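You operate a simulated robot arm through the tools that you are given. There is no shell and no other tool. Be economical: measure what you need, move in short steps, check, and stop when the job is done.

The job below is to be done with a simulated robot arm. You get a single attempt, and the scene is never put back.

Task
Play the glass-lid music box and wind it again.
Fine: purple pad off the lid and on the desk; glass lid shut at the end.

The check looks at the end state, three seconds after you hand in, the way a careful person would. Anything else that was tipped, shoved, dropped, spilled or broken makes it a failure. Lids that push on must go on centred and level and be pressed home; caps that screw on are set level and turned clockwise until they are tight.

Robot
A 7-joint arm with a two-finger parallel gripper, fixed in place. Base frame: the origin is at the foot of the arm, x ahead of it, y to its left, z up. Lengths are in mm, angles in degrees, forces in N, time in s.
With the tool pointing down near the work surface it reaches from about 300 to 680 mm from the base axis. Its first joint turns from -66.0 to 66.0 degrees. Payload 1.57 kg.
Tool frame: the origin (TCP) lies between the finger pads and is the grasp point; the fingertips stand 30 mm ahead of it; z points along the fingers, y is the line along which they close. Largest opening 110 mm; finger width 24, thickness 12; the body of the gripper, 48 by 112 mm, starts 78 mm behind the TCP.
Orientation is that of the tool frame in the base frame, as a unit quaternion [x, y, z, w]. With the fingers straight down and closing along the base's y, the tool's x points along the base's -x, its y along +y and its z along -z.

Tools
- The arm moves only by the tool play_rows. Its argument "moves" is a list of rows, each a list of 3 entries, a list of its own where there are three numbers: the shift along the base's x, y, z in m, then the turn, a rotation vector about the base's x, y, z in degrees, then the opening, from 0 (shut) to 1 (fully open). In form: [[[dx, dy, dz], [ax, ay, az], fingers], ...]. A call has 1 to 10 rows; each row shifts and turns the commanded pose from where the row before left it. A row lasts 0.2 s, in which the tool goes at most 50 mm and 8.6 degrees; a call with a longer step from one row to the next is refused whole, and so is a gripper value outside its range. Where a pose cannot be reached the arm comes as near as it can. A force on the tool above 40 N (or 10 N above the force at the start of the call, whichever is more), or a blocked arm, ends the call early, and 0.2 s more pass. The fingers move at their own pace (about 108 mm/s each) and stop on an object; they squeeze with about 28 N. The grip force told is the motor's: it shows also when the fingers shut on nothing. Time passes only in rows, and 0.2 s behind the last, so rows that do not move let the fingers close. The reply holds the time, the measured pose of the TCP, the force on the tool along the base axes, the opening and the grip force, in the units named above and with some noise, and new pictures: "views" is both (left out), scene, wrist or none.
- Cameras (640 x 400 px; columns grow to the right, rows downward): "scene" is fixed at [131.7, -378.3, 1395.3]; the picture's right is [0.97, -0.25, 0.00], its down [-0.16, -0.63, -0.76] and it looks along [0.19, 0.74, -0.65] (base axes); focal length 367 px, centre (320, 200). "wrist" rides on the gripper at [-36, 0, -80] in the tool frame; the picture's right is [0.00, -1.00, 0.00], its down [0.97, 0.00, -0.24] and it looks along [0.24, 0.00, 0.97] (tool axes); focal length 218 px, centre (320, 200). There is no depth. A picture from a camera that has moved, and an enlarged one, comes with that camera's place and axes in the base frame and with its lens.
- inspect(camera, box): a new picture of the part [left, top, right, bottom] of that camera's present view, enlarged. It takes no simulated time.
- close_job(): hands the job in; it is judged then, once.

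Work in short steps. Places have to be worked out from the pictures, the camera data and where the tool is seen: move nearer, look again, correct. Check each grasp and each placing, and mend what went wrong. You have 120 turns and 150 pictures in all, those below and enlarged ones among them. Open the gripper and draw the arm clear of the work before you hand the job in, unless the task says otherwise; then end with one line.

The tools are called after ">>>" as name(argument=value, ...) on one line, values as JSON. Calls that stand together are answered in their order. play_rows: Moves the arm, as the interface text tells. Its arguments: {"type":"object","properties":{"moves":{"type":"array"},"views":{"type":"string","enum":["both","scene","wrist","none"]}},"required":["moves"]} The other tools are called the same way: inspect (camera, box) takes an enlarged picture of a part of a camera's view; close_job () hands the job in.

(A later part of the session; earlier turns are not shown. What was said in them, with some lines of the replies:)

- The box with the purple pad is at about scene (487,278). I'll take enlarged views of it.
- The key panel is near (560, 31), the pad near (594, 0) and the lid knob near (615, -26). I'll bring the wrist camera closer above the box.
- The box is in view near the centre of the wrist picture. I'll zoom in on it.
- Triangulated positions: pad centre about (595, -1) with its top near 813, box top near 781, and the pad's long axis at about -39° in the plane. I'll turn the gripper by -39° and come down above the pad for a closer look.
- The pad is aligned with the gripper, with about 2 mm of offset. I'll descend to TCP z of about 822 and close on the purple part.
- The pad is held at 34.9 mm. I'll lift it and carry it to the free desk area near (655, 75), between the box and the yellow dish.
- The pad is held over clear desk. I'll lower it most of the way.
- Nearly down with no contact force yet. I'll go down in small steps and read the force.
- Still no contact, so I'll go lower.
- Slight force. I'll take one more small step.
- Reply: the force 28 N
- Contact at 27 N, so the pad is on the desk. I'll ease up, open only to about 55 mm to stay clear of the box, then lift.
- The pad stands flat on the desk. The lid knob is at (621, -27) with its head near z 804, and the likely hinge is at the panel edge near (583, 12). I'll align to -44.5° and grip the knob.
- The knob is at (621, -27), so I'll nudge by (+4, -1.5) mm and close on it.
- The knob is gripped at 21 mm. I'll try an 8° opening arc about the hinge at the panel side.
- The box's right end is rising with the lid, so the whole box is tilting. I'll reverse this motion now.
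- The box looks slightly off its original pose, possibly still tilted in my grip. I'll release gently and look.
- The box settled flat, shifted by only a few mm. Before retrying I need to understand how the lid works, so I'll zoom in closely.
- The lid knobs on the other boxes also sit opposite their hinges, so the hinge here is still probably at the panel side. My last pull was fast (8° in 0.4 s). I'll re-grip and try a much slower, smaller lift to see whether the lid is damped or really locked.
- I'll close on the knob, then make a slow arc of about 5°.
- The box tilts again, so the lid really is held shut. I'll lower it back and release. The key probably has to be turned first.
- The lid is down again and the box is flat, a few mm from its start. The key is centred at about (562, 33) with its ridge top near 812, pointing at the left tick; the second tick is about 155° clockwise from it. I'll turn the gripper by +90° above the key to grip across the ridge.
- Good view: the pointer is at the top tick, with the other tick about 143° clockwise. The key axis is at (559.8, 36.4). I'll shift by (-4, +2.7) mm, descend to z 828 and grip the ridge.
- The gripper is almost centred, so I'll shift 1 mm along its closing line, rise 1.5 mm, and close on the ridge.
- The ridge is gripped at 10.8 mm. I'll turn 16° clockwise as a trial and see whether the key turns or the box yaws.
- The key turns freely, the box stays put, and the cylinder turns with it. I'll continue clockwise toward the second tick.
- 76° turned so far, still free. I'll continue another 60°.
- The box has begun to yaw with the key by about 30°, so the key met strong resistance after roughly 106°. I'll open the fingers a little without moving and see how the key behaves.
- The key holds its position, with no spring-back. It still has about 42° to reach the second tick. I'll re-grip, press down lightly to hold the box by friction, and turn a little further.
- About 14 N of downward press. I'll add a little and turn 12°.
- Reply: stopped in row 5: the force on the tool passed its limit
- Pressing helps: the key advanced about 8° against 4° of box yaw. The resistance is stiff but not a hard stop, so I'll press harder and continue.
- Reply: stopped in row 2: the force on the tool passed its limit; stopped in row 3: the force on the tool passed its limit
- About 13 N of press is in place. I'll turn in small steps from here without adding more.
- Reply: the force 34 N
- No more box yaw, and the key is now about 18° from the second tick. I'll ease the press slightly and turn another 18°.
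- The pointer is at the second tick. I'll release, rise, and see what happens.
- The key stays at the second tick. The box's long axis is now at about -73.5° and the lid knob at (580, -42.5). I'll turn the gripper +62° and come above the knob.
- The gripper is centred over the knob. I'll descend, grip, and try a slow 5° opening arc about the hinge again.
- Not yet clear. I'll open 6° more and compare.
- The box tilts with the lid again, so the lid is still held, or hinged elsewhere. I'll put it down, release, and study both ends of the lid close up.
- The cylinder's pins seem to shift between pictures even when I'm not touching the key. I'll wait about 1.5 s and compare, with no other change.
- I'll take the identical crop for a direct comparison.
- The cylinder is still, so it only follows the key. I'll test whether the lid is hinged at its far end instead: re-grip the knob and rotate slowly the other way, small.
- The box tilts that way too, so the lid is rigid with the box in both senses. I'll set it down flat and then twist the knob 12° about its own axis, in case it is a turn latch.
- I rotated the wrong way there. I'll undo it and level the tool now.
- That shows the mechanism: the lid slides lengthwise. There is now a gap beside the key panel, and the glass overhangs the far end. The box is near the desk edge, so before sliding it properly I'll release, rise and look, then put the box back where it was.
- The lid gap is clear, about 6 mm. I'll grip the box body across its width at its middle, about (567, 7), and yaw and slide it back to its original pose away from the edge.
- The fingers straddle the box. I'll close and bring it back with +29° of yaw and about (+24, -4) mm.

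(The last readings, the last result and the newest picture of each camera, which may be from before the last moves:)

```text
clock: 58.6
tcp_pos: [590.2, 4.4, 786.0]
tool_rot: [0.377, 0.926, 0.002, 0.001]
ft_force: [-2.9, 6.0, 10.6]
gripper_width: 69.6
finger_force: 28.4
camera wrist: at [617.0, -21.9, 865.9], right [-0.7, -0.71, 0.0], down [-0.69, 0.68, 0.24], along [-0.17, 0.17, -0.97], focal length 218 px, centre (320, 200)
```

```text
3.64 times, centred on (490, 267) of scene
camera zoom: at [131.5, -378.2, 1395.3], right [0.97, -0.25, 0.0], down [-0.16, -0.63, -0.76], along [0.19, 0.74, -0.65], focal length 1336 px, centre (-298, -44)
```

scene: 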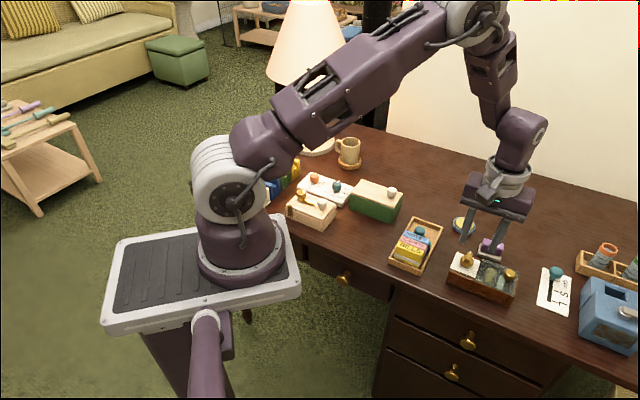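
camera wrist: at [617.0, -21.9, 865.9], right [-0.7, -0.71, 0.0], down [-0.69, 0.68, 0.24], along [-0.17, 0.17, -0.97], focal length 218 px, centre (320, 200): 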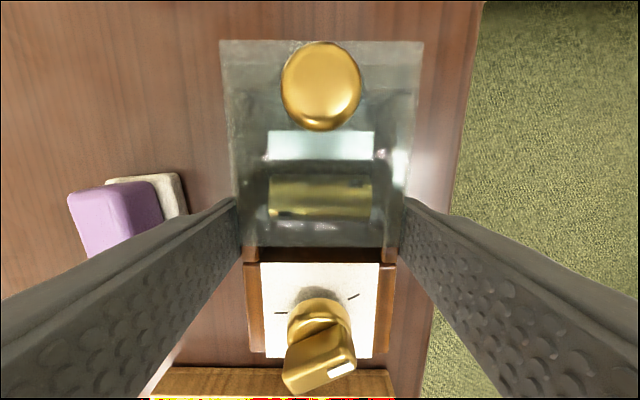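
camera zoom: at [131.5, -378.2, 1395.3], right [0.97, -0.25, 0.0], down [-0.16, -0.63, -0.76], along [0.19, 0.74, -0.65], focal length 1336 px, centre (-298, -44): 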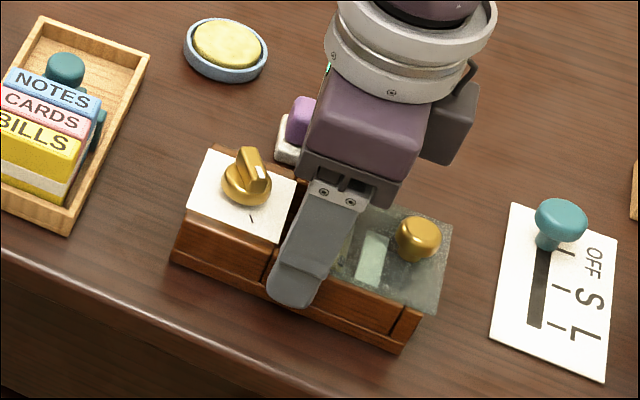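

The box is back in its original pose with the lid slightly slid. I'll release, move to the knob near (627.5, -32.5), and grip it.

>>> play_rows(moves=[[[0, 0, 0], [0, 0, 0], 0.8], [[0, 0, 0], [0, 0, 0], 0.8], [[0, 0, 0.04], [0, 0, 0], 0.8], [[0, 0, 0.035], [0, 0, 0], 0.7], [[0.019, -0.0185, 0.01], [0, 0, 0], 0.45], [[0.0185, -0.0185, 0], [0, 0, 0], 0.45], [[0, 0, -0.03], [0, 0, 0], 0.45], [[0, 0, -0.023], [0, 0, 0], 0.45], [[0, 0, 0], [0, 0, 0], 0.45]], views="wrist")

```text
clock: 60.6
tcp_pos: [628.9, -34.0, 816.1]
tool_rot: [0.378, 0.926, 0.001, 0.002]
ft_force: [0.6, 0.7, 0.3]
gripper_width: 49.7
finger_force: 0.1
camera wrist: at [654.4, -59.8, 895.4], right [-0.7, -0.71, 0.0], down [-0.69, 0.68, 0.24], along [-0.17, 0.17, -0.97], focal length 218 px, centre (320, 200)
```

wrist: 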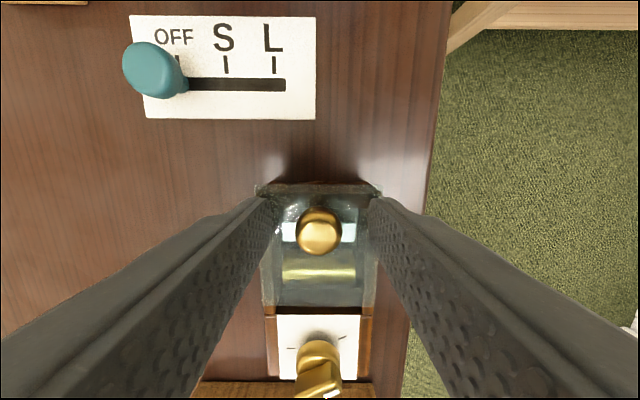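

The knob is between the fingers. I'll close and pull slowly along the box axis, away from the panel, by 12 mm.

>>> play_rows(moves=[[[-0.001, 0.001, 0.001], [0, 0, 0], 0.05], [[0, 0, 0], [0, 0, 0], 0.05], [[0.0014, -0.0014, 0], [0, 0, 0], 0.05], [[0.0014, -0.0014, 0], [0, 0, 0], 0.05], [[0.0014, -0.0014, 0], [0, 0, 0], 0.05], [[0.0014, -0.0014, 0], [0, 0, 0], 0.05], [[0.0014, -0.0014, 0], [0, 0, 0], 0.05], [[0.0014, -0.0014, 0], [0, 0, 0], 0.05], [[0, 0, 0], [0, 0, 0], 0.05]], views="none")

>>> inspect(camera="scene", box=[440, 222, 540, 312])

```text
clock: 62.6
tcp_pos: [636.0, -41.1, 817.5]
tool_rot: [0.379, 0.926, 0.001, 0.002]
ft_force: [-0.6, 0.2, 0.4]
gripper_width: 21.5
finger_force: 27.8
```

```text
4.44 times, centred on (490, 267) of scene
camera zoom: at [131.8, -378.3, 1395.2], right [0.97, -0.25, 0.0], down [-0.16, -0.63, -0.76], along [0.19, 0.74, -0.65], focal length 1633 px, centre (-436, -98)
```

zoom: 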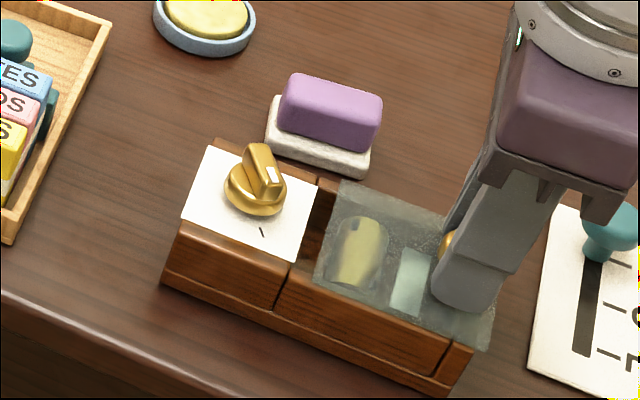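

The lid slides smoothly while the box stays still. I'll continue another 30 mm and watch the key and cylinder.

>>> play_rows(moves=[[[0.0027, -0.0026, 0], [0, 0, 0], 0.05], [[0.0027, -0.0026, 0], [0, 0, 0], 0.05], [[0.0027, -0.0026, 0], [0, 0, 0], 0.05], [[0.0027, -0.0026, 0], [0, 0, 0], 0.05], [[0.0027, -0.0026, 0], [0, 0, 0], 0.05], [[0.0027, -0.0026, 0], [0, 0, 0], 0.05], [[0.0027, -0.0026, 0], [0, 0, 0], 0.05], [[0.0027, -0.0026, 0], [0, 0, 0], 0.05], [[0, 0, 0], [0, 0, 0], 0.05]], views="none")

>>> inspect(camera="scene", box=[440, 222, 540, 312])

```text
clock: 64.6
tcp_pos: [656.5, -62.0, 817.2]
tool_rot: [0.378, 0.926, 0.0, 0.001]
ft_force: [0.0, 0.2, 0.4]
gripper_width: 21.3
finger_force: 28.1
```

```text
4.44 times, centred on (490, 267) of scene
camera zoom: at [131.9, -378.3, 1395.2], right [0.97, -0.25, 0.0], down [-0.16, -0.63, -0.76], along [0.19, 0.74, -0.65], focal length 1633 px, centre (-436, -98)
```

zoom: 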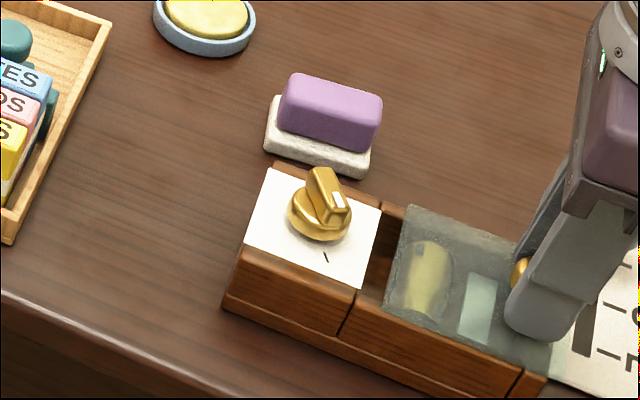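

The lid has reached the end of its travel, leaving a slot of about 17 mm, and the box then dragged along by about 25 mm toward the slider card. I'll release the knob, rise and look.

>>> play_rows(moves=[[[0, 0, 0], [0, 0, 0], 0.2], [[0, 0, 0], [0, 0, 0], 0.45], [[0, 0, 0.03], [0, 0, 0], 0.45], [[-0.01, 0.01, 0.03], [0, 0, 0], 0.6], [[-0.02, 0.02, 0.01], [0, 0, 0], 0.8], [[0, 0, 0], [0, 0, 0], 0.8]], views="wrist")

>>> inspect(camera="wrist", box=[260, 120, 380, 270])

>>> inspect(camera="scene", box=[465, 242, 565, 322])

```text
clock: 66.0
tcp_pos: [626.9, -30.3, 887.2]
tool_rot: [0.378, 0.926, 0.001, 0.001]
ft_force: [0.2, -0.2, -0.2]
gripper_width: 88.0
finger_force: 0.1
camera wrist: at [652.6, -56.5, 968.0], right [-0.7, -0.71, 0.0], down [-0.69, 0.68, 0.24], along [-0.17, 0.17, -0.97], focal length 218 px, centre (320, 200)
```

wrist: 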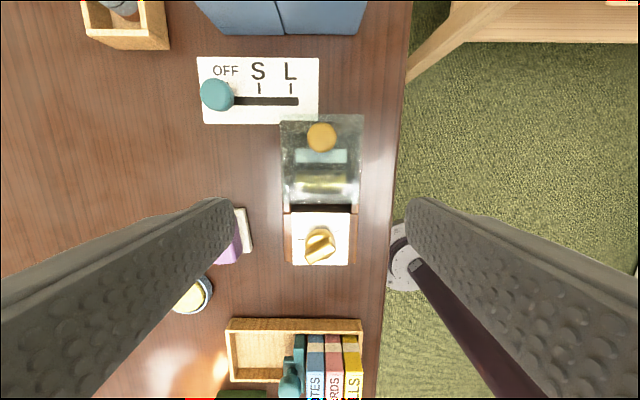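

```text
2.67 times, centred on (320, 195) of wrist
camera zoom: at [652.6, -56.5, 968.0], right [-0.7, -0.71, 0.0], down [-0.69, 0.68, 0.24], along [-0.17, 0.17, -0.97], focal length 582 px, centre (320, 213)
```

zoom: 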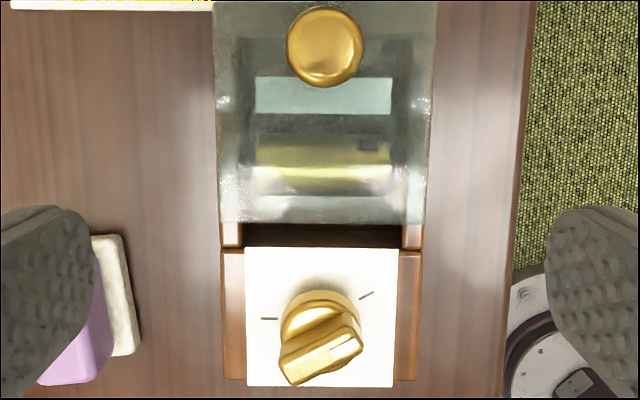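

```text
5.00 times, centred on (515, 282) of scene
camera zoom: at [131.7, -378.3, 1395.3], right [0.97, -0.25, 0.0], down [-0.16, -0.63, -0.76], along [0.19, 0.74, -0.65], focal length 1837 px, centre (-655, -210)
```

zoom: 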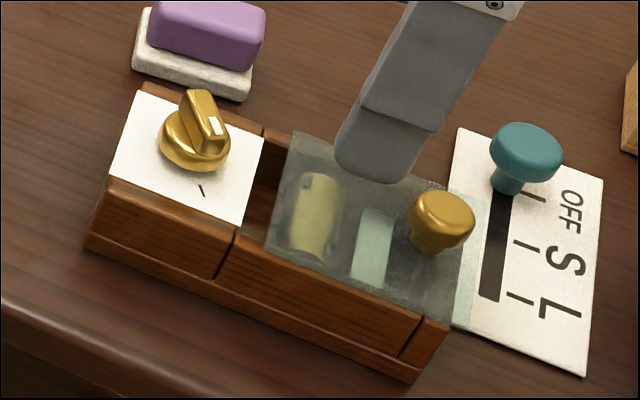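

The lid is offset by about 9 mm and its lip then catches the box, so it may now be free to lift. I'll re-grip the knob at (656, -61.5) and try a small straight lift.

>>> play_rows(moves=[[[0.015, -0.016, 0], [0, 0, 0], 0.5], [[0.0145, -0.0155, -0.02], [0, 0, 0], 0.45], [[0, 0, -0.03], [0, 0, 0], 0.45], [[0, 0, -0.02], [0, 0, 0], 0.45], [[0, 0, 0], [0, 0, 0], 0.05], [[0, 0, 0], [0, 0, 0], 0.05], [[0, 0, 0.003], [0, 0, 0], 0.05], [[0, 0, 0.003], [0, 0, 0], 0.05], [[0, 0, 0.003], [0, 0, 0], 0.05], [[0, 0, 0], [0, 0, 0], 0.05]], views="none")

>>> inspect(camera="scene", box=[465, 242, 565, 322])

```text
clock: 68.2
tcp_pos: [655.6, -63.7, 826.0]
tool_rot: [0.378, 0.926, 0.0, 0.0]
ft_force: [0.5, 0.2, -8.0]
gripper_width: 21.3
finger_force: 27.7
```

```text
5.00 times, centred on (515, 282) of scene
camera zoom: at [131.9, -378.3, 1395.2], right [0.97, -0.25, 0.0], down [-0.16, -0.63, -0.76], along [0.19, 0.74, -0.65], focal length 1837 px, centre (-655, -210)
```

zoom: 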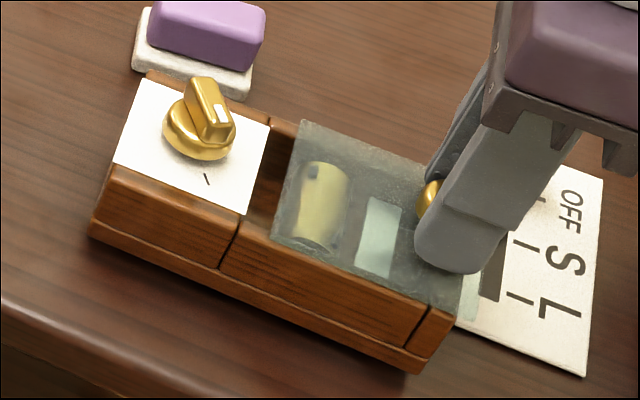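

The reading is -8 N, which is the whole box lifted off the desk. So the lid is captive and slides with notable friction. I'll carry the box back by (-29, +29) mm while it hangs level, then set it down away from the card.

>>> play_rows(moves=[[[-0.006, 0.006, 0], [0, 0, 0], 0.05], [[-0.008, 0.008, 0], [0, 0, 0], 0.05], [[-0.008, 0.008, 0], [0, 0, 0], 0.05], [[-0.007, 0.007, 0], [0, 0, 0], 0.05], [[0, 0, -0.004], [0, 0, 0], 0.05], [[0, 0, -0.003], [0, 0, 0], 0.05], [[0, 0, -0.002], [0, 0, 0], 0.05], [[0, 0, 0], [0, 0, 0], 0.05]], views="none")

>>> inspect(camera="scene", box=[440, 222, 560, 322])

```text
clock: 70.0
tcp_pos: [627.5, -34.4, 819.0]
tool_rot: [0.378, 0.926, 0.001, 0.002]
ft_force: [-1.2, -0.7, 4.6]
gripper_width: 21.7
finger_force: 27.7
```

```text
4.00 times, centred on (500, 272) of scene
camera zoom: at [131.6, -378.4, 1395.3], right [0.97, -0.25, 0.0], down [-0.16, -0.63, -0.76], along [0.19, 0.74, -0.65], focal length 1469 px, centre (-400, -88)
```

zoom: 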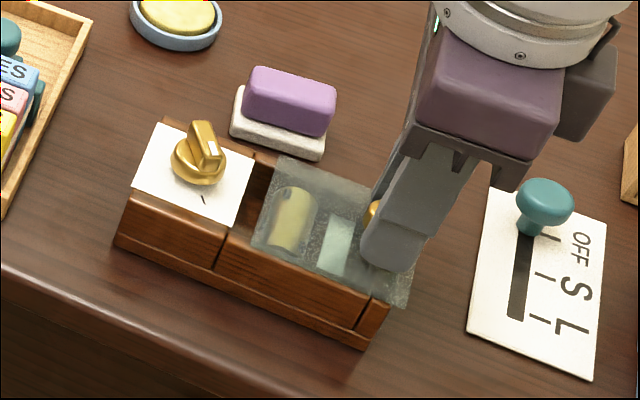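

The box is down near its original place and the lid has opened further during the move. Now I'll press down to anchor the box and pull the lid along its axis by about 16 mm.

>>> play_rows(moves=[[[0, 0, -0.0012], [0, 0, 0], 0.05], [[0.0014, -0.0014, 0], [0, 0, 0], 0.05], [[0.0014, -0.0014, 0], [0, 0, 0], 0.05], [[0.0014, -0.0014, 0], [0, 0, 0], 0.05], [[0.0014, -0.0014, 0], [0, 0, 0], 0.05], [[0.0014, -0.0014, 0], [0, 0, 0], 0.05], [[0.0014, -0.0014, 0], [0, 0, 0], 0.05], [[0.0014, -0.0014, 0], [0, 0, 0], 0.05], [[0.0014, -0.0014, 0], [0, 0, 0], 0.05], [[0, 0, 0], [0, 0, 0], 0.05]], views="none")

>>> inspect(camera="scene", box=[440, 222, 560, 322])

```text
clock: 72.2
tcp_pos: [638.6, -46.0, 817.6]
tool_rot: [0.378, 0.926, 0.002, 0.002]
ft_force: [3.8, 4.7, 16.1]
gripper_width: 21.5
finger_force: 27.6
```

```text
4.00 times, centred on (500, 272) of scene
camera zoom: at [131.5, -378.2, 1395.3], right [0.97, -0.25, 0.0], down [-0.16, -0.63, -0.76], along [0.19, 0.74, -0.65], focal length 1469 px, centre (-400, -88)
```

zoom: 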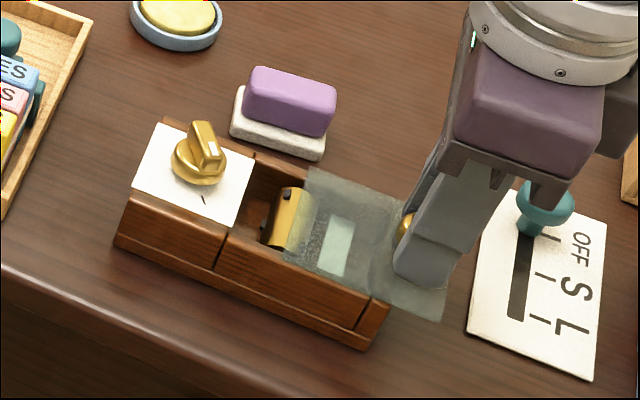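

Pressing works: the box stayed still and the lid slid, exposing the cylinder. I'll continue another 25 mm.

>>> play_rows(moves=[[[0.0022, -0.0022, 0], [0, 0, 0], 0.05], [[0.0022, -0.0022, 0], [0, 0, 0], 0.05], [[0.0022, -0.0022, 0], [0, 0, 0], 0.05], [[0.0022, -0.0022, 0], [0, 0, 0], 0.05], [[0.0022, -0.0022, 0], [0, 0, 0], 0.05], [[0.0022, -0.0022, 0], [0, 0, 0], 0.05], [[0.0022, -0.0022, 0], [0, 0, 0], 0.05], [[0.0022, -0.0022, 0], [0, 0, 0], 0.05], [[0, 0, 0], [0, 0, 0], 0.05]], views="none")

>>> inspect(camera="scene", box=[440, 222, 560, 322])

```text
clock: 74.2
tcp_pos: [655.8, -63.0, 817.2]
tool_rot: [0.377, 0.926, 0.0, 0.001]
ft_force: [-0.1, 0.5, 11.0]
gripper_width: 21.4
finger_force: 28.1
```

```text
4.00 times, centred on (500, 272) of scene
camera zoom: at [131.5, -378.3, 1395.3], right [0.97, -0.25, 0.0], down [-0.16, -0.63, -0.76], along [0.19, 0.74, -0.65], focal length 1469 px, centre (-400, -88)
```

zoom: 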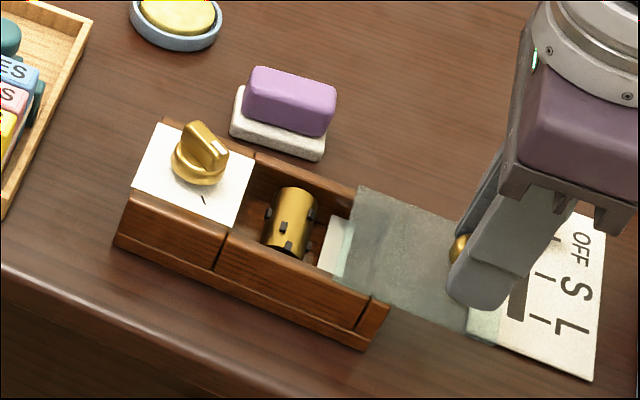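

The lid is well open and the key's angle looks changed, so it may be playing. I'll hold and wait 2 s.

>>> play_rows(moves=[[[0, 0, 0], [0, 0, 0], 0.05], [[0, 0, 0], [0, 0, 0], 0.05], [[0, 0, 0], [0, 0, 0], 0.05], [[0, 0, 0], [0, 0, 0], 0.05], [[0, 0, 0], [0, 0, 0], 0.05], [[0, 0, 0], [0, 0, 0], 0.05], [[0, 0, 0], [0, 0, 0], 0.05], [[0, 0, 0], [0, 0, 0], 0.05], [[0, 0, 0], [0, 0, 0], 0.05], [[0, 0, 0], [0, 0, 0], 0.05]], views="none")

>>> inspect(camera="scene", box=[440, 222, 560, 322])

```text
clock: 76.4
tcp_pos: [655.7, -63.1, 816.9]
tool_rot: [0.378, 0.926, 0.0, 0.001]
ft_force: [-3.1, -3.7, 6.6]
gripper_width: 21.6
finger_force: 28.3
```

```text
4.00 times, centred on (500, 272) of scene
camera zoom: at [131.5, -378.4, 1395.3], right [0.97, -0.25, 0.0], down [-0.16, -0.63, -0.76], along [0.19, 0.74, -0.65], focal length 1469 px, centre (-400, -88)
```

zoom: 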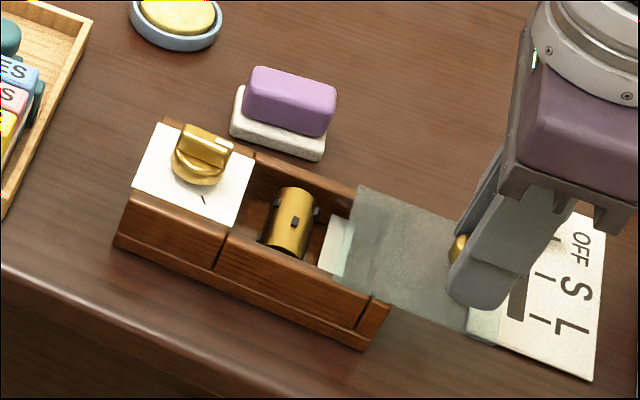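

It is playing: both the cylinder and the key are turning. I'll hold still and let it run.

>>> play_rows(moves=[[[0, 0, 0], [0, 0, 0], 0.05], [[0, 0, 0], [0, 0, 0], 0.05], [[0, 0, 0], [0, 0, 0], 0.05], [[0, 0, 0], [0, 0, 0], 0.05], [[0, 0, 0], [0, 0, 0], 0.05], [[0, 0, 0], [0, 0, 0], 0.05], [[0, 0, 0], [0, 0, 0], 0.05], [[0, 0, 0], [0, 0, 0], 0.05], [[0, 0, 0], [0, 0, 0], 0.05], [[0, 0, 0], [0, 0, 0], 0.05]], views="none")

>>> play_rows(moves=[[[0, 0, 0], [0, 0, 0], 0.05], [[0, 0, 0], [0, 0, 0], 0.05], [[0, 0, 0], [0, 0, 0], 0.05], [[0, 0, 0], [0, 0, 0], 0.05], [[0, 0, 0], [0, 0, 0], 0.05], [[0, 0, 0], [0, 0, 0], 0.05], [[0, 0, 0], [0, 0, 0], 0.05], [[0, 0, 0], [0, 0, 0], 0.05], [[0, 0, 0], [0, 0, 0], 0.05], [[0, 0, 0], [0, 0, 0], 0.05]], views="none")

>>> inspect(camera="scene", box=[440, 222, 560, 322])

```text
clock: 78.6
tcp_pos: [656.6, -63.2, 816.3]
tool_rot: [0.378, 0.926, 0.001, 0.001]
ft_force: [-1.3, -1.6, 2.3]
gripper_width: 21.2
finger_force: 27.8
```

```text
clock: 80.8
tcp_pos: [656.9, -62.5, 817.3]
tool_rot: [0.378, 0.926, 0.0, 0.001]
ft_force: [0.3, -0.6, 1.6]
gripper_width: 21.6
finger_force: 27.4
```

```text
4.00 times, centred on (500, 272) of scene
camera zoom: at [131.7, -378.3, 1395.3], right [0.97, -0.25, 0.0], down [-0.16, -0.63, -0.76], along [0.19, 0.74, -0.65], focal length 1469 px, centre (-400, -88)
```

zoom: 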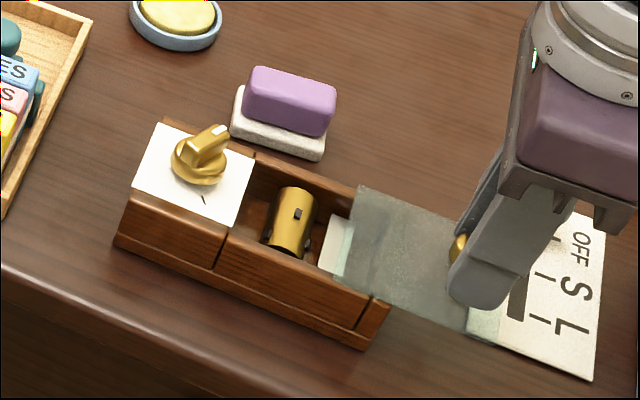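

Still turning toward the first tick. I'll wait a further 4.4 s.

>>> play_rows(moves=[[[0, 0, 0], [0, 0, 0], 0.05], [[0, 0, 0], [0, 0, 0], 0.05], [[0, 0, 0], [0, 0, 0], 0.05], [[0, 0, 0], [0, 0, 0], 0.05], [[0, 0, 0], [0, 0, 0], 0.05], [[0, 0, 0], [0, 0, 0], 0.05], [[0, 0, 0], [0, 0, 0], 0.05], [[0, 0, 0], [0, 0, 0], 0.05], [[0, 0, 0], [0, 0, 0], 0.05], [[0, 0, 0], [0, 0, 0], 0.05]], views="none")

>>> play_rows(moves=[[[0, 0, 0], [0, 0, 0], 0.05], [[0, 0, 0], [0, 0, 0], 0.05], [[0, 0, 0], [0, 0, 0], 0.05], [[0, 0, 0], [0, 0, 0], 0.05], [[0, 0, 0], [0, 0, 0], 0.05], [[0, 0, 0], [0, 0, 0], 0.05], [[0, 0, 0], [0, 0, 0], 0.05], [[0, 0, 0], [0, 0, 0], 0.05], [[0, 0, 0], [0, 0, 0], 0.05], [[0, 0, 0], [0, 0, 0], 0.05]], views="none")

>>> inspect(camera="scene", box=[440, 222, 560, 322])

```text
clock: 83.0
tcp_pos: [657.2, -62.9, 816.6]
tool_rot: [0.378, 0.926, 0.0, 0.001]
ft_force: [-0.1, -1.1, -0.5]
gripper_width: 21.4
finger_force: 28.4
```

```text
clock: 85.2
tcp_pos: [656.9, -63.4, 816.8]
tool_rot: [0.378, 0.926, 0.0, 0.002]
ft_force: [-0.3, 0.3, 0.2]
gripper_width: 21.1
finger_force: 28.2
```

```text
4.00 times, centred on (500, 272) of scene
camera zoom: at [131.7, -378.3, 1395.3], right [0.97, -0.25, 0.0], down [-0.16, -0.63, -0.76], along [0.19, 0.74, -0.65], focal length 1469 px, centre (-400, -88)
```

zoom: 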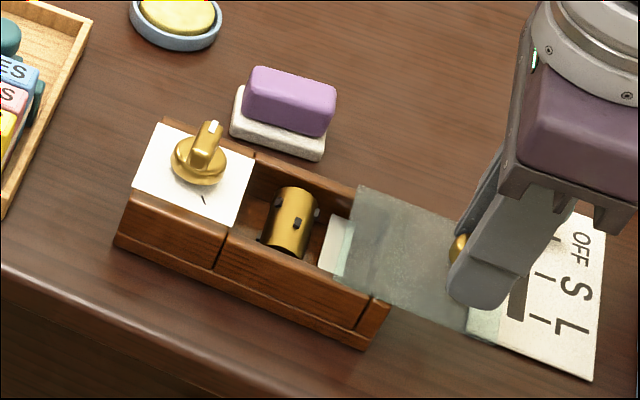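

It is close to the first tick now. One more wait to confirm it has run down.

>>> play_rows(moves=[[[0, 0, 0], [0, 0, 0], 0.05], [[0, 0, 0], [0, 0, 0], 0.05], [[0, 0, 0], [0, 0, 0], 0.05], [[0, 0, 0], [0, 0, 0], 0.05], [[0, 0, 0], [0, 0, 0], 0.05], [[0, 0, 0], [0, 0, 0], 0.05], [[0, 0, 0], [0, 0, 0], 0.05], [[0, 0, 0], [0, 0, 0], 0.05], [[0, 0, 0], [0, 0, 0], 0.05], [[0, 0, 0], [0, 0, 0], 0.05]], views="none")

>>> play_rows(moves=[[[0, 0, 0], [0, 0, 0], 0.05], [[0, 0, 0], [0, 0, 0], 0.05], [[0, 0, 0], [0, 0, 0], 0.05], [[0, 0, 0], [0, 0, 0], 0.05], [[0, 0, 0], [0, 0, 0], 0.05], [[0, 0, 0], [0, 0, 0], 0.05], [[0, 0, 0], [0, 0, 0], 0.05], [[0, 0, 0], [0, 0, 0], 0.05], [[0, 0, 0], [0, 0, 0], 0.05], [[0, 0, 0], [0, 0, 0], 0.05]], views="none")

>>> inspect(camera="scene", box=[440, 222, 560, 322])

```text
clock: 87.4
tcp_pos: [656.2, -63.0, 816.7]
tool_rot: [0.377, 0.926, 0.001, 0.001]
ft_force: [-0.1, 0.6, -0.5]
gripper_width: 21.4
finger_force: 28.1
```

```text
clock: 89.6
tcp_pos: [655.3, -62.1, 816.8]
tool_rot: [0.378, 0.926, 0.0, 0.001]
ft_force: [0.0, -0.1, 0.9]
gripper_width: 21.4
finger_force: 28.2
```

```text
4.00 times, centred on (500, 272) of scene
camera zoom: at [131.7, -378.3, 1395.3], right [0.97, -0.25, 0.0], down [-0.16, -0.63, -0.76], along [0.19, 0.74, -0.65], focal length 1469 px, centre (-400, -88)
```

zoom: 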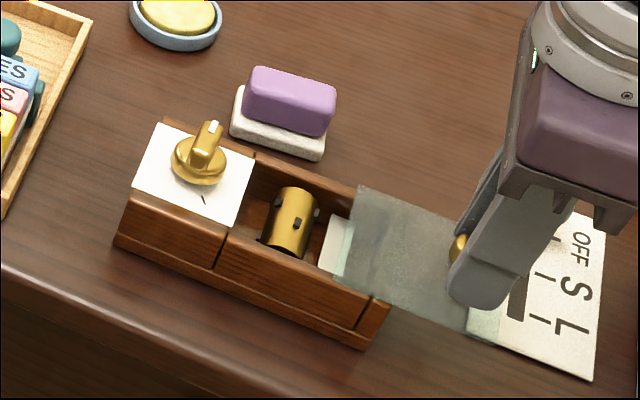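

It has run down: the key is back at the first tick and stationary. Now I'll press lightly and slide the lid back toward the panel, about 40 mm first.

>>> play_rows(moves=[[[0, 0, -0.0015], [0, 0, 0], 0.05], [[-0.003, 0.003, 0], [0, 0, 0], 0.05], [[-0.0033, 0.0032, 0], [0, 0, 0], 0.05], [[-0.0033, 0.0032, 0], [0, 0, 0], 0.05], [[-0.0033, 0.0032, 0], [0, 0, 0], 0.05], [[-0.0033, 0.0032, 0], [0, 0, 0], 0.05], [[-0.0033, 0.0032, 0], [0, 0, 0], 0.05], [[-0.0033, 0.0032, 0], [0, 0, 0], 0.05], [[-0.0033, 0.0032, 0], [0, 0, 0], 0.05], [[0, 0, 0], [0, 0, 0], 0.05]], views="none")

>>> inspect(camera="scene", box=[440, 222, 560, 322])

```text
clock: 91.8
tcp_pos: [629.1, -38.8, 815.5]
tool_rot: [0.378, 0.926, 0.001, 0.001]
ft_force: [3.9, 2.8, 4.4]
gripper_width: 21.2
finger_force: 27.8
```

```text
4.00 times, centred on (500, 272) of scene
camera zoom: at [131.7, -378.2, 1395.3], right [0.97, -0.25, 0.0], down [-0.16, -0.63, -0.76], along [0.19, 0.74, -0.65], focal length 1469 px, centre (-400, -88)
```

zoom: 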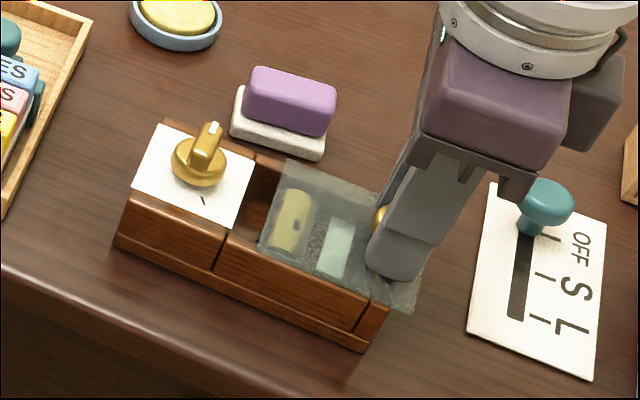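

The lid is sliding shut and the box is static. About 17 mm remain, so I'll continue.

>>> play_rows(moves=[[[-0.0018, 0.0018, -0.0005], [0, 0, 0], 0.05], [[-0.0018, 0.0018, 0], [0, 0, 0], 0.05], [[-0.0018, 0.0018, 0], [0, 0, 0], 0.05], [[-0.0018, 0.0018, 0], [0, 0, 0], 0.05], [[-0.0018, 0.0018, 0], [0, 0, 0], 0.05], [[-0.0014, 0.0014, 0], [0, 0, 0], 0.05], [[0, 0, 0], [0, 0, 0], 0.05]], views="none")

>>> inspect(camera="scene", box=[440, 222, 560, 322])

```text
clock: 93.4
tcp_pos: [619.8, -30.1, 815.9]
tool_rot: [0.377, 0.926, 0.001, 0.001]
ft_force: [5.2, -5.2, 7.5]
gripper_width: 21.6
finger_force: 28.3
```

```text
4.00 times, centred on (500, 272) of scene
camera zoom: at [131.6, -378.4, 1395.2], right [0.97, -0.25, 0.0], down [-0.16, -0.63, -0.76], along [0.19, 0.74, -0.65], focal length 1469 px, centre (-400, -88)
```

zoom: 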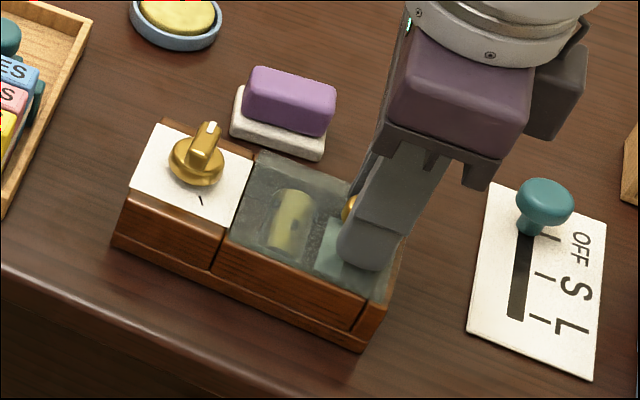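

The lid has met its stop: a 7 N reaction along the axis, and the seam is closed. I'll release, rise, and verify from above while lining up on the key.

>>> play_rows(moves=[[[0.0005, -0.0005, 0.001], [0, 0, 0], 0.1], [[0, 0, 0], [0, 0, 0], 0.4], [[0, 0, 0.03], [0, 0, 0], 0.4], [[-0.01, 0.01, 0.03], [0, 0, 0], 0.4], [[-0.01, 0.01, 0.03], [0, 0, 0], 0.4], [[0, 0, 0], [0, 0, 0], 0.4]], views="wrist")

>>> inspect(camera="wrist", box=[260, 120, 380, 280])

```text
clock: 94.8
tcp_pos: [601.0, -8.3, 907.3]
tool_rot: [0.379, 0.925, 0.001, 0.001]
ft_force: [-0.6, -1.1, 0.0]
gripper_width: 44.0
finger_force: 0.1
camera wrist: at [627.6, -33.6, 986.3], right [-0.7, -0.71, 0.0], down [-0.69, 0.68, 0.24], along [-0.17, 0.17, -0.97], focal length 218 px, centre (320, 200)
```

wrist: 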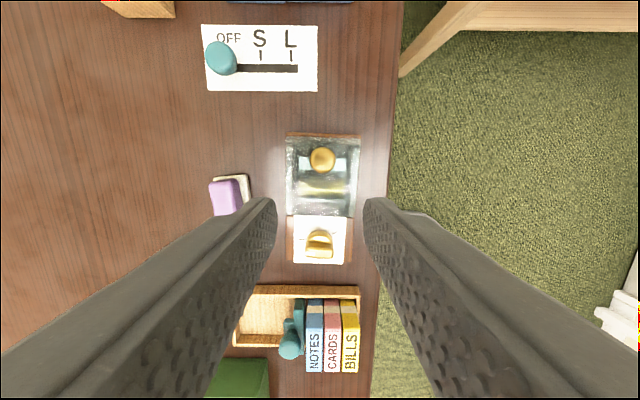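

```text
2.50 times, centred on (320, 200) of wrist
camera zoom: at [627.6, -33.6, 986.3], right [-0.7, -0.71, 0.0], down [-0.69, 0.68, 0.24], along [-0.17, 0.17, -0.97], focal length 546 px, centre (320, 200)
```

zoom: 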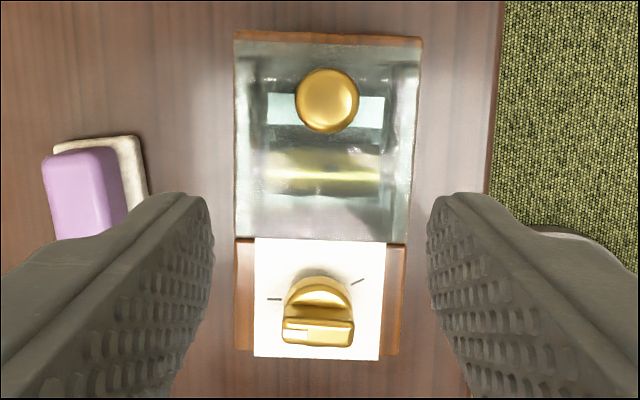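

The lid is fully shut, flush with both ends. Next I'll turn the gripper +88° and go above the key to wind it.

>>> play_rows(moves=[[[-0.004, 0.004, 0], [0, 0, 8.5], 0.4], [[-0.004, 0.004, 0], [0, 0, 8.5], 0.4], [[-0.004, 0.004, 0], [0, 0, 8.5], 0.4], [[-0.004, 0.004, 0], [0, 0, 8.5], 0.4], [[-0.004, 0.004, 0], [0, 0, 8.5], 0.4], [[-0.004, 0.004, 0], [0, 0, 8.5], 0.4], [[-0.004, 0.005, 0], [0, 0, 8.5], 0.4], [[-0.004, 0.005, 0], [0, 0, 8.5], 0.4], [[-0.004, 0.004, 0], [0, 0, 8.5], 0.4], [[-0.003, 0.004, 0], [0, 0, 8.5], 0.4]], views="none")

>>> play_rows(moves=[[[0, 0, -0.03], [0, 0, 3], 0.4], [[0, 0, -0.03], [0, 0, 0], 0.4], [[0, 0, 0], [0, 0, 0], 0.4]], views="none")

>>> inspect(camera="wrist", box=[240, 140, 400, 280])

```text
clock: 97.0
tcp_pos: [561.2, 34.0, 905.9]
tool_rot: [-0.348, 0.937, 0.001, 0.001]
ft_force: [0.0, 0.1, 0.4]
gripper_width: 44.1
finger_force: 0.1
```

```text
clock: 97.8
tcp_pos: [561.3, 34.6, 847.3]
tool_rot: [-0.371, 0.929, 0.001, 0.0]
ft_force: [0.1, 0.1, -0.7]
gripper_width: 43.9
finger_force: 0.1
```

```text
2.86 times, centred on (320, 210) of wrist
camera zoom: at [588.0, 58.7, 927.5], right [0.69, -0.72, 0.0], down [-0.7, -0.67, 0.24], along [-0.17, -0.16, -0.97], focal length 624 px, centre (320, 171)
```

zoom: 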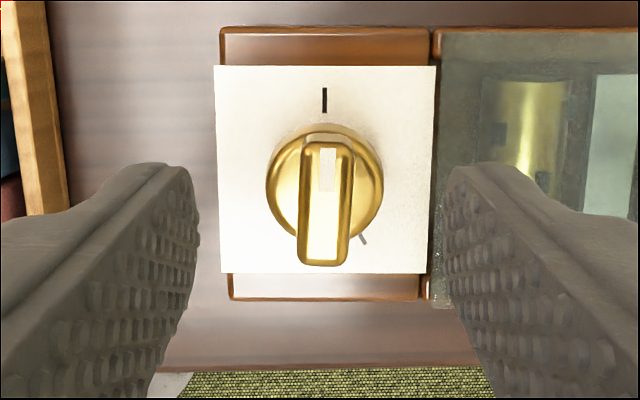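

The key axis is at (564.4, 35.0). I'll correct by (+3, +0.4) mm, descend to z 827, and grip the ridge.

>>> play_rows(moves=[[[0.003, 0.0004, -0.01], [0, 0, 0], 0.4], [[0, 0, -0.01], [0, 0, 0], 0.4], [[0, 0, 0], [0, 0, 0], 0.4], [[0, 0, 0], [0, 0, 0], 0.02], [[0, 0, 0], [0, 0, 0], 0.02], [[0, 0, 0], [0, 0, 0], 0.02]], views="none")

>>> inspect(camera="wrist", box=[240, 140, 400, 280])

```text
clock: 99.2
tcp_pos: [564.4, 34.6, 826.8]
tool_rot: [-0.371, 0.929, 0.001, 0.0]
ft_force: [-2.1, 3.0, 0.3]
gripper_width: 10.7
finger_force: 28.2
```

```text
2.86 times, centred on (320, 210) of wrist
camera zoom: at [590.8, 58.8, 906.5], right [0.69, -0.72, 0.0], down [-0.7, -0.67, 0.24], along [-0.18, -0.16, -0.97], focal length 624 px, centre (320, 171)
```

zoom: 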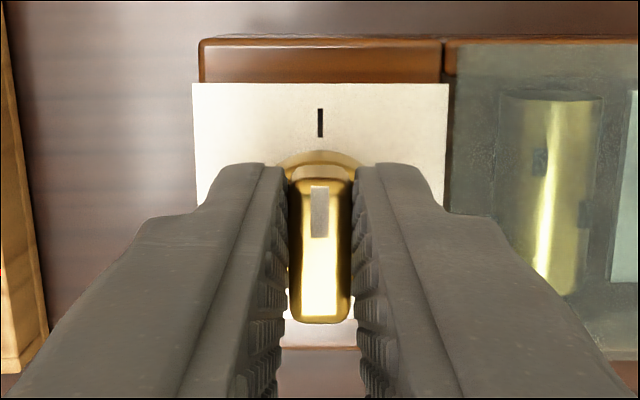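

Gripped, with the pointer on the first tick. I'll press down to anchor the box and begin winding clockwise.

>>> play_rows(moves=[[[0, 0, -0.001], [0, 0, 0], 0.02], [[0, 0, -0.001], [0, 0, 0], 0.02], [[0, 0, 0], [0, 0, -5], 0.02], [[0, 0, 0], [0, 0, -5], 0.02], [[0, 0, 0], [0, 0, -5], 0.02], [[0, 0, 0], [0, 0, -5], 0.02], [[0, 0, 0], [0, 0, -5], 0.02], [[0, 0, 0], [0, 0, -5], 0.02], [[0, 0, 0], [0, 0, -5], 0.02], [[0, 0, 0], [0, 0, -5], 0.02]], views="none")

>>> inspect(camera="scene", box=[440, 222, 560, 322])

```text
clock: 100.0
tcp_pos: [564.8, 34.3, 825.8]
tool_rot: [-0.326, 0.946, 0.001, 0.001]
ft_force: [-6.0, -0.6, 9.1]
gripper_width: 10.6
finger_force: 27.7
stopped in row 4: the force on the tool passed its limit (the readings are from after the stop); the commanded pose is now the measured one
```

```text
4.00 times, centred on (500, 272) of scene
camera zoom: at [131.4, -378.3, 1395.3], right [0.97, -0.25, 0.0], down [-0.16, -0.63, -0.76], along [0.19, 0.74, -0.65], focal length 1469 px, centre (-400, -88)
```

zoom: 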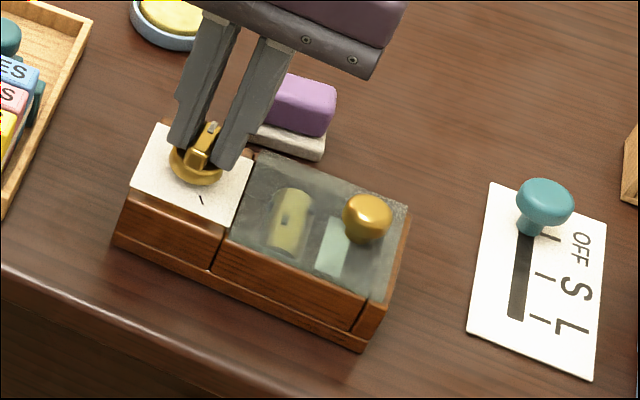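

The force limit stopped it after about 5°, leaving about 9 N of press, which is enough. I'll continue turning without adding press.

>>> play_rows(moves=[[[0, 0, 0], [0, 0, -5], 0.02], [[0, 0, 0], [0, 0, -5], 0.02], [[0, 0, 0], [0, 0, -5], 0.02], [[0, 0, 0], [0, 0, -5], 0.02], [[0, 0, 0], [0, 0, -5], 0.02], [[0, 0, 0], [0, 0, -5], 0.02], [[0, 0, 0], [0, 0, -5], 0.02], [[0, 0, 0], [0, 0, -5], 0.02], [[0, 0, 0], [0, 0, -5], 0.02], [[0, 0, 0], [0, 0, -5], 0.02]], views="none")

>>> inspect(camera="wrist", box=[240, 120, 400, 260])

```text
clock: 102.2
tcp_pos: [565.1, 34.1, 826.7]
tool_rot: [0.106, 0.994, 0.0, 0.003]
ft_force: [-0.8, -7.1, 19.4]
gripper_width: 10.6
finger_force: 28.3
```

```text
2.86 times, centred on (320, 190) of wrist
camera zoom: at [600.4, 26.1, 906.0], right [-0.21, -0.98, 0.0], down [-0.95, 0.21, 0.24], along [-0.23, 0.05, -0.97], focal length 624 px, centre (320, 229)
```

zoom: 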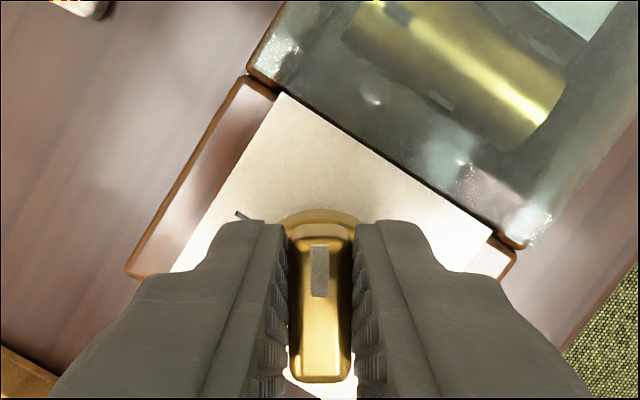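

56° wound and the box is holding. I'll continue another 50°.

>>> play_rows(moves=[[[0, 0, 0], [0, 0, -5], 0.02], [[0, 0, 0], [0, 0, -5], 0.02], [[0, 0, 0], [0, 0, -5], 0.02], [[0, 0, 0], [0, 0, -5], 0.02], [[0, 0, 0], [0, 0, -5], 0.02], [[0, 0, 0], [0, 0, -5], 0.02], [[0, 0, 0], [0, 0, -5], 0.02], [[0, 0, 0], [0, 0, -5], 0.02], [[0, 0, 0], [0, 0, -5], 0.02], [[0, 0, 0], [0, 0, -5], 0.02]], views="none")

>>> inspect(camera="wrist", box=[240, 120, 400, 260])

>>> inspect(camera="scene", box=[440, 222, 560, 322])

```text
clock: 104.5
tcp_pos: [564.3, 34.2, 825.9]
tool_rot: [0.516, 0.856, 0.0, 0.001]
ft_force: [-2.4, -3.6, 8.9]
gripper_width: 10.6
finger_force: 27.9
```

```text
2.86 times, centred on (320, 190) of wrist
camera zoom: at [582.0, 2.0, 905.9], right [-0.88, -0.47, 0.0], down [-0.45, 0.86, 0.24], along [-0.11, 0.21, -0.97], focal length 624 px, centre (320, 229)
```

zoom: 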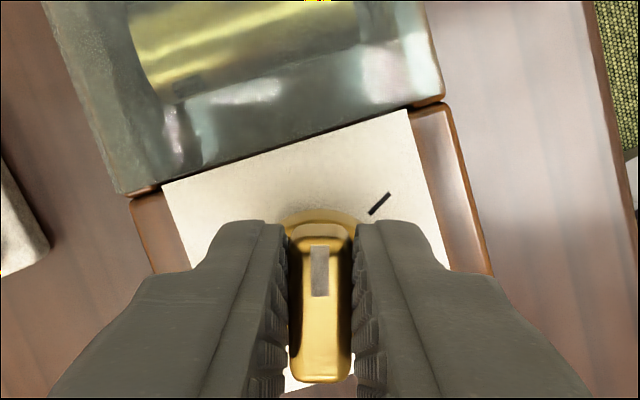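

```text
4.00 times, centred on (500, 272) of scene
camera zoom: at [131.5, -378.5, 1395.2], right [0.97, -0.25, 0.0], down [-0.16, -0.63, -0.76], along [0.19, 0.74, -0.65], focal length 1469 px, centre (-400, -88)
```

zoom: 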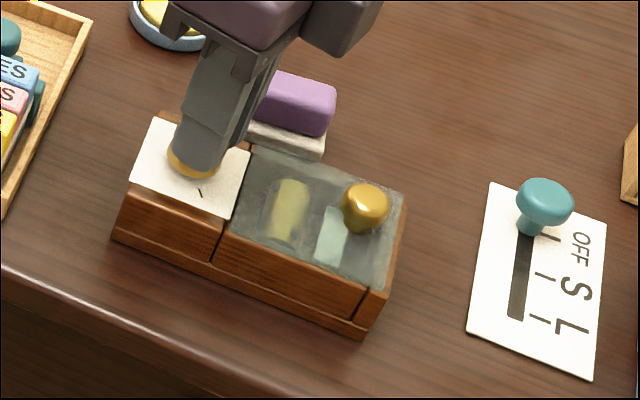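

About 45° remain to the second tick. I'll add slight press and turn another 36°.

>>> play_rows(moves=[[[0, 0, -0.0004], [0, 0, -4], 0.02], [[0, 0, 0], [0, 0, -4], 0.02], [[0, 0, 0], [0, 0, -4], 0.02], [[0, 0, 0], [0, 0, -4], 0.02], [[0, 0, 0], [0, 0, -4], 0.02], [[0, 0, 0], [0, 0, -4], 0.02], [[0, 0, 0], [0, 0, -4], 0.02], [[0, 0, 0], [0, 0, -4], 0.02], [[0, 0, 0], [0, 0, -4], 0.02], [[0, 0, 0], [0, 0, 0], 0.02]], views="none")

>>> inspect(camera="wrist", box=[240, 120, 400, 260])

```text
clock: 105.8
tcp_pos: [564.8, 34.7, 825.7]
tool_rot: [0.665, 0.747, -0.001, 0.002]
ft_force: [-6.9, -0.7, 12.7]
gripper_width: 10.5
finger_force: 28.2
stopped in row 6: the force on the tool passed its limit (the readings are from after the stop); the commanded pose is now the measured one
```

```text
2.86 times, centred on (320, 190) of wrist
camera zoom: at [569.3, -2.1, 905.9], right [-0.99, -0.12, 0.0], down [-0.11, 0.97, 0.24], along [-0.03, 0.24, -0.97], focal length 624 px, centre (320, 229)
```

zoom: 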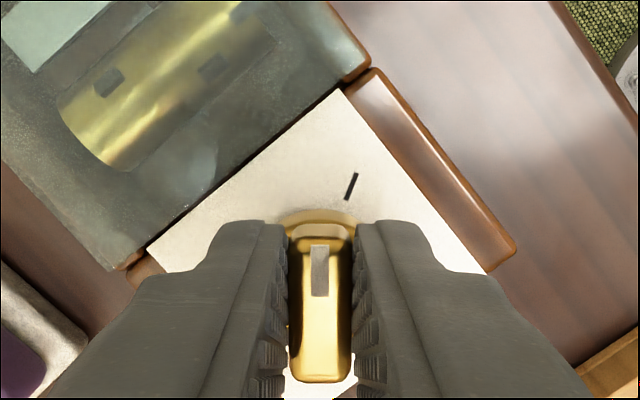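

About 21° remain and the box is not yawing. I'll finish the turn.

>>> play_rows(moves=[[[0, 0, 0], [0, 0, -3.5], 0.02], [[0, 0, 0], [0, 0, -3.5], 0.02], [[0, 0, 0], [0, 0, -3.5], 0.02], [[0, 0, 0], [0, 0, -3.5], 0.02], [[0, 0, 0], [0, 0, -3.5], 0.02], [[0, 0, 0], [0, 0, -3.5], 0.02], [[0, 0, 0], [0, 0, 0], 0.02]], views="none")

>>> inspect(camera="wrist", box=[240, 120, 400, 260])

```text
clock: 107.4
tcp_pos: [565.4, 33.6, 826.5]
tool_rot: [0.79, 0.613, -0.001, 0.002]
ft_force: [-13.7, 0.8, 29.7]
gripper_width: 10.9
finger_force: 28.2
```

```text
2.86 times, centred on (320, 190) of wrist
camera zoom: at [556.1, -1.1, 905.9], right [-0.97, 0.25, 0.0], down [0.24, 0.94, 0.24], along [0.06, 0.23, -0.97], focal length 624 px, centre (320, 229)
```

zoom: 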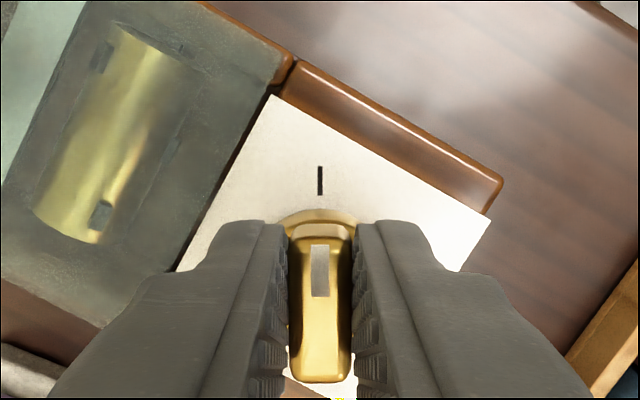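

The pointer is on the second tick. I'll release, rise clear and check that the key holds and the lid is still shut.

>>> play_rows(moves=[[[0, 0, 0.0015], [0, 0, 0], 0.1], [[0, 0, 0], [0, 0, 0], 0.3], [[0, 0, 0.02], [0, 0, 0], 0.4], [[0, 0, 0.04], [0, 0, 0], 0.4], [[0, 0, 0.04], [0, 0, 0], 0.4], [[-0.02, -0.02, 0.03], [0, 0, 8], 0.6], [[-0.03, -0.02, 0.04], [0, 0, 8], 0.8], [[-0.03, -0.02, 0.04], [0, 0, 8], 1], [[0, 0, 0], [0, 0, 0], 1]], views="both")

>>> inspect(camera="scene", box=[440, 222, 560, 322])

```text
refused: row 7 steps farther than a row can; nothing moved
```

```text
4.00 times, centred on (500, 272) of scene
camera zoom: at [130.8, -378.3, 1395.3], right [0.97, -0.25, 0.0], down [-0.16, -0.63, -0.76], along [0.19, 0.74, -0.65], focal length 1469 px, centre (-400, -88)
```

zoom: 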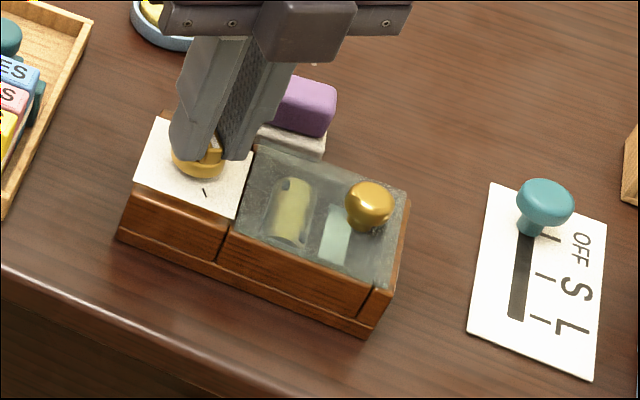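

One row's step was too long, so the call was refused. I'll send it again with smaller steps.

>>> play_rows(moves=[[[0, 0, 0.0015], [0, 0, 0], 0.1], [[0, 0, 0], [0, 0, 0], 0.3], [[0, 0, 0.02], [0, 0, 0], 0.4], [[0, 0, 0.04], [0, 0, 0], 0.4], [[0, 0, 0.04], [0, 0, 0], 0.4], [[-0.01, -0.015, 0.03], [0, 0, 8], 0.6], [[-0.015, -0.015, 0.03], [0, 0, 8], 0.8], [[-0.015, -0.015, 0.03], [0, 0, 8], 0.8], [[0, 0, 0], [0, 0, 0], 0.8]], views="wrist")

>>> inspect(camera="scene", box=[440, 222, 560, 322])

>>> inspect(camera="wrist", box=[240, 60, 400, 240])

```text
clock: 109.4
tcp_pos: [522.2, -12.1, 1016.7]
tool_rot: [0.645, 0.764, -0.001, 0.001]
ft_force: [-0.2, -0.8, 0.0]
gripper_width: 87.7
finger_force: 0.1
camera wrist: at [529.3, -47.5, 1096.9], right [-0.99, -0.17, 0.0], down [-0.16, 0.96, 0.24], along [-0.04, 0.23, -0.97], focal length 218 px, centre (320, 200)
```

wrist: 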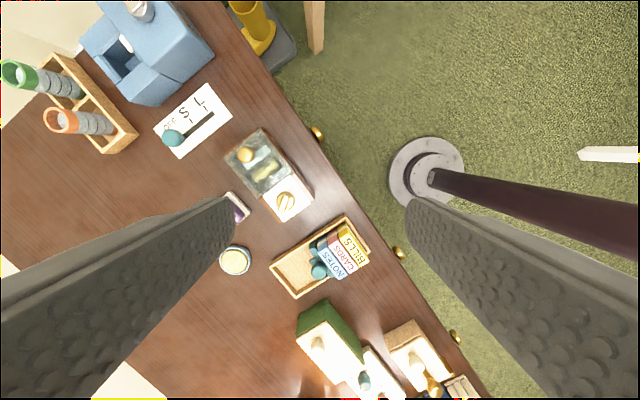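

```text
4.00 times, centred on (500, 272) of scene
camera zoom: at [131.7, -378.3, 1395.3], right [0.97, -0.25, 0.0], down [-0.16, -0.63, -0.76], along [0.19, 0.74, -0.65], focal length 1469 px, centre (-400, -88)
```

zoom: 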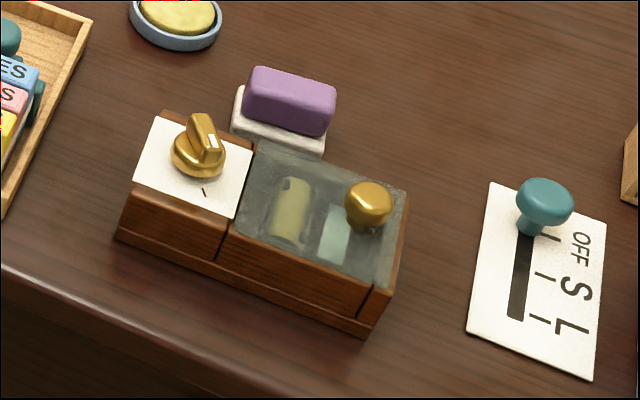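

```text
2.22 times, centred on (320, 150) of wrist
camera zoom: at [529.3, -47.5, 1096.9], right [-0.99, -0.17, 0.0], down [-0.16, 0.96, 0.24], along [-0.04, 0.23, -0.97], focal length 485 px, centre (320, 311)
```

zoom: 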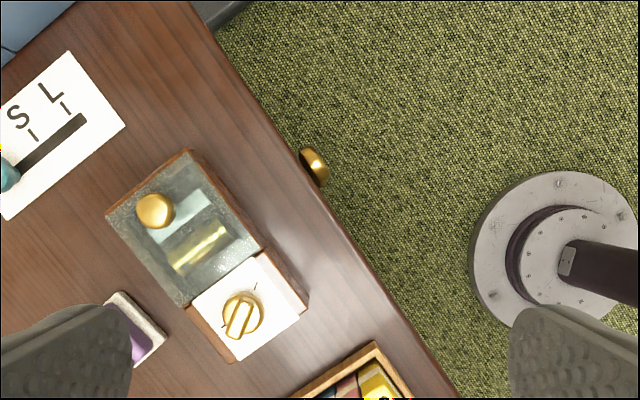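

The key holds at the second tick and the pad stands on the desk. I'll make one close check of the lid seam and the pad.

>>> inspect(camera="wrist", box=[215, 115, 325, 235])

```text
3.33 times, centred on (270, 175) of wrist
camera zoom: at [529.3, -47.5, 1096.9], right [-0.99, -0.17, 0.0], down [-0.16, 0.96, 0.24], along [-0.04, 0.23, -0.97], focal length 728 px, centre (487, 283)
```

zoom: 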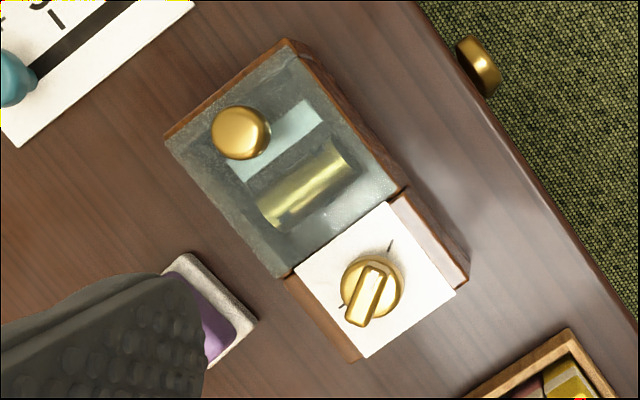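

The lid is flush and shut, the key points at the wound tick, the pad is on the desk, nothing else looks disturbed, and the gripper is open and clear. I'm handing in.

>>> close_job()

```text
The job is handed in.
```

The music box was played until it ran down. I then slid the glass lid shut and wound the key back to its second tick, where it was holding when I handed in. The purple pad is on the desk, and the box ended close to its starting place, though it was tilted, turned and dragged along the way.
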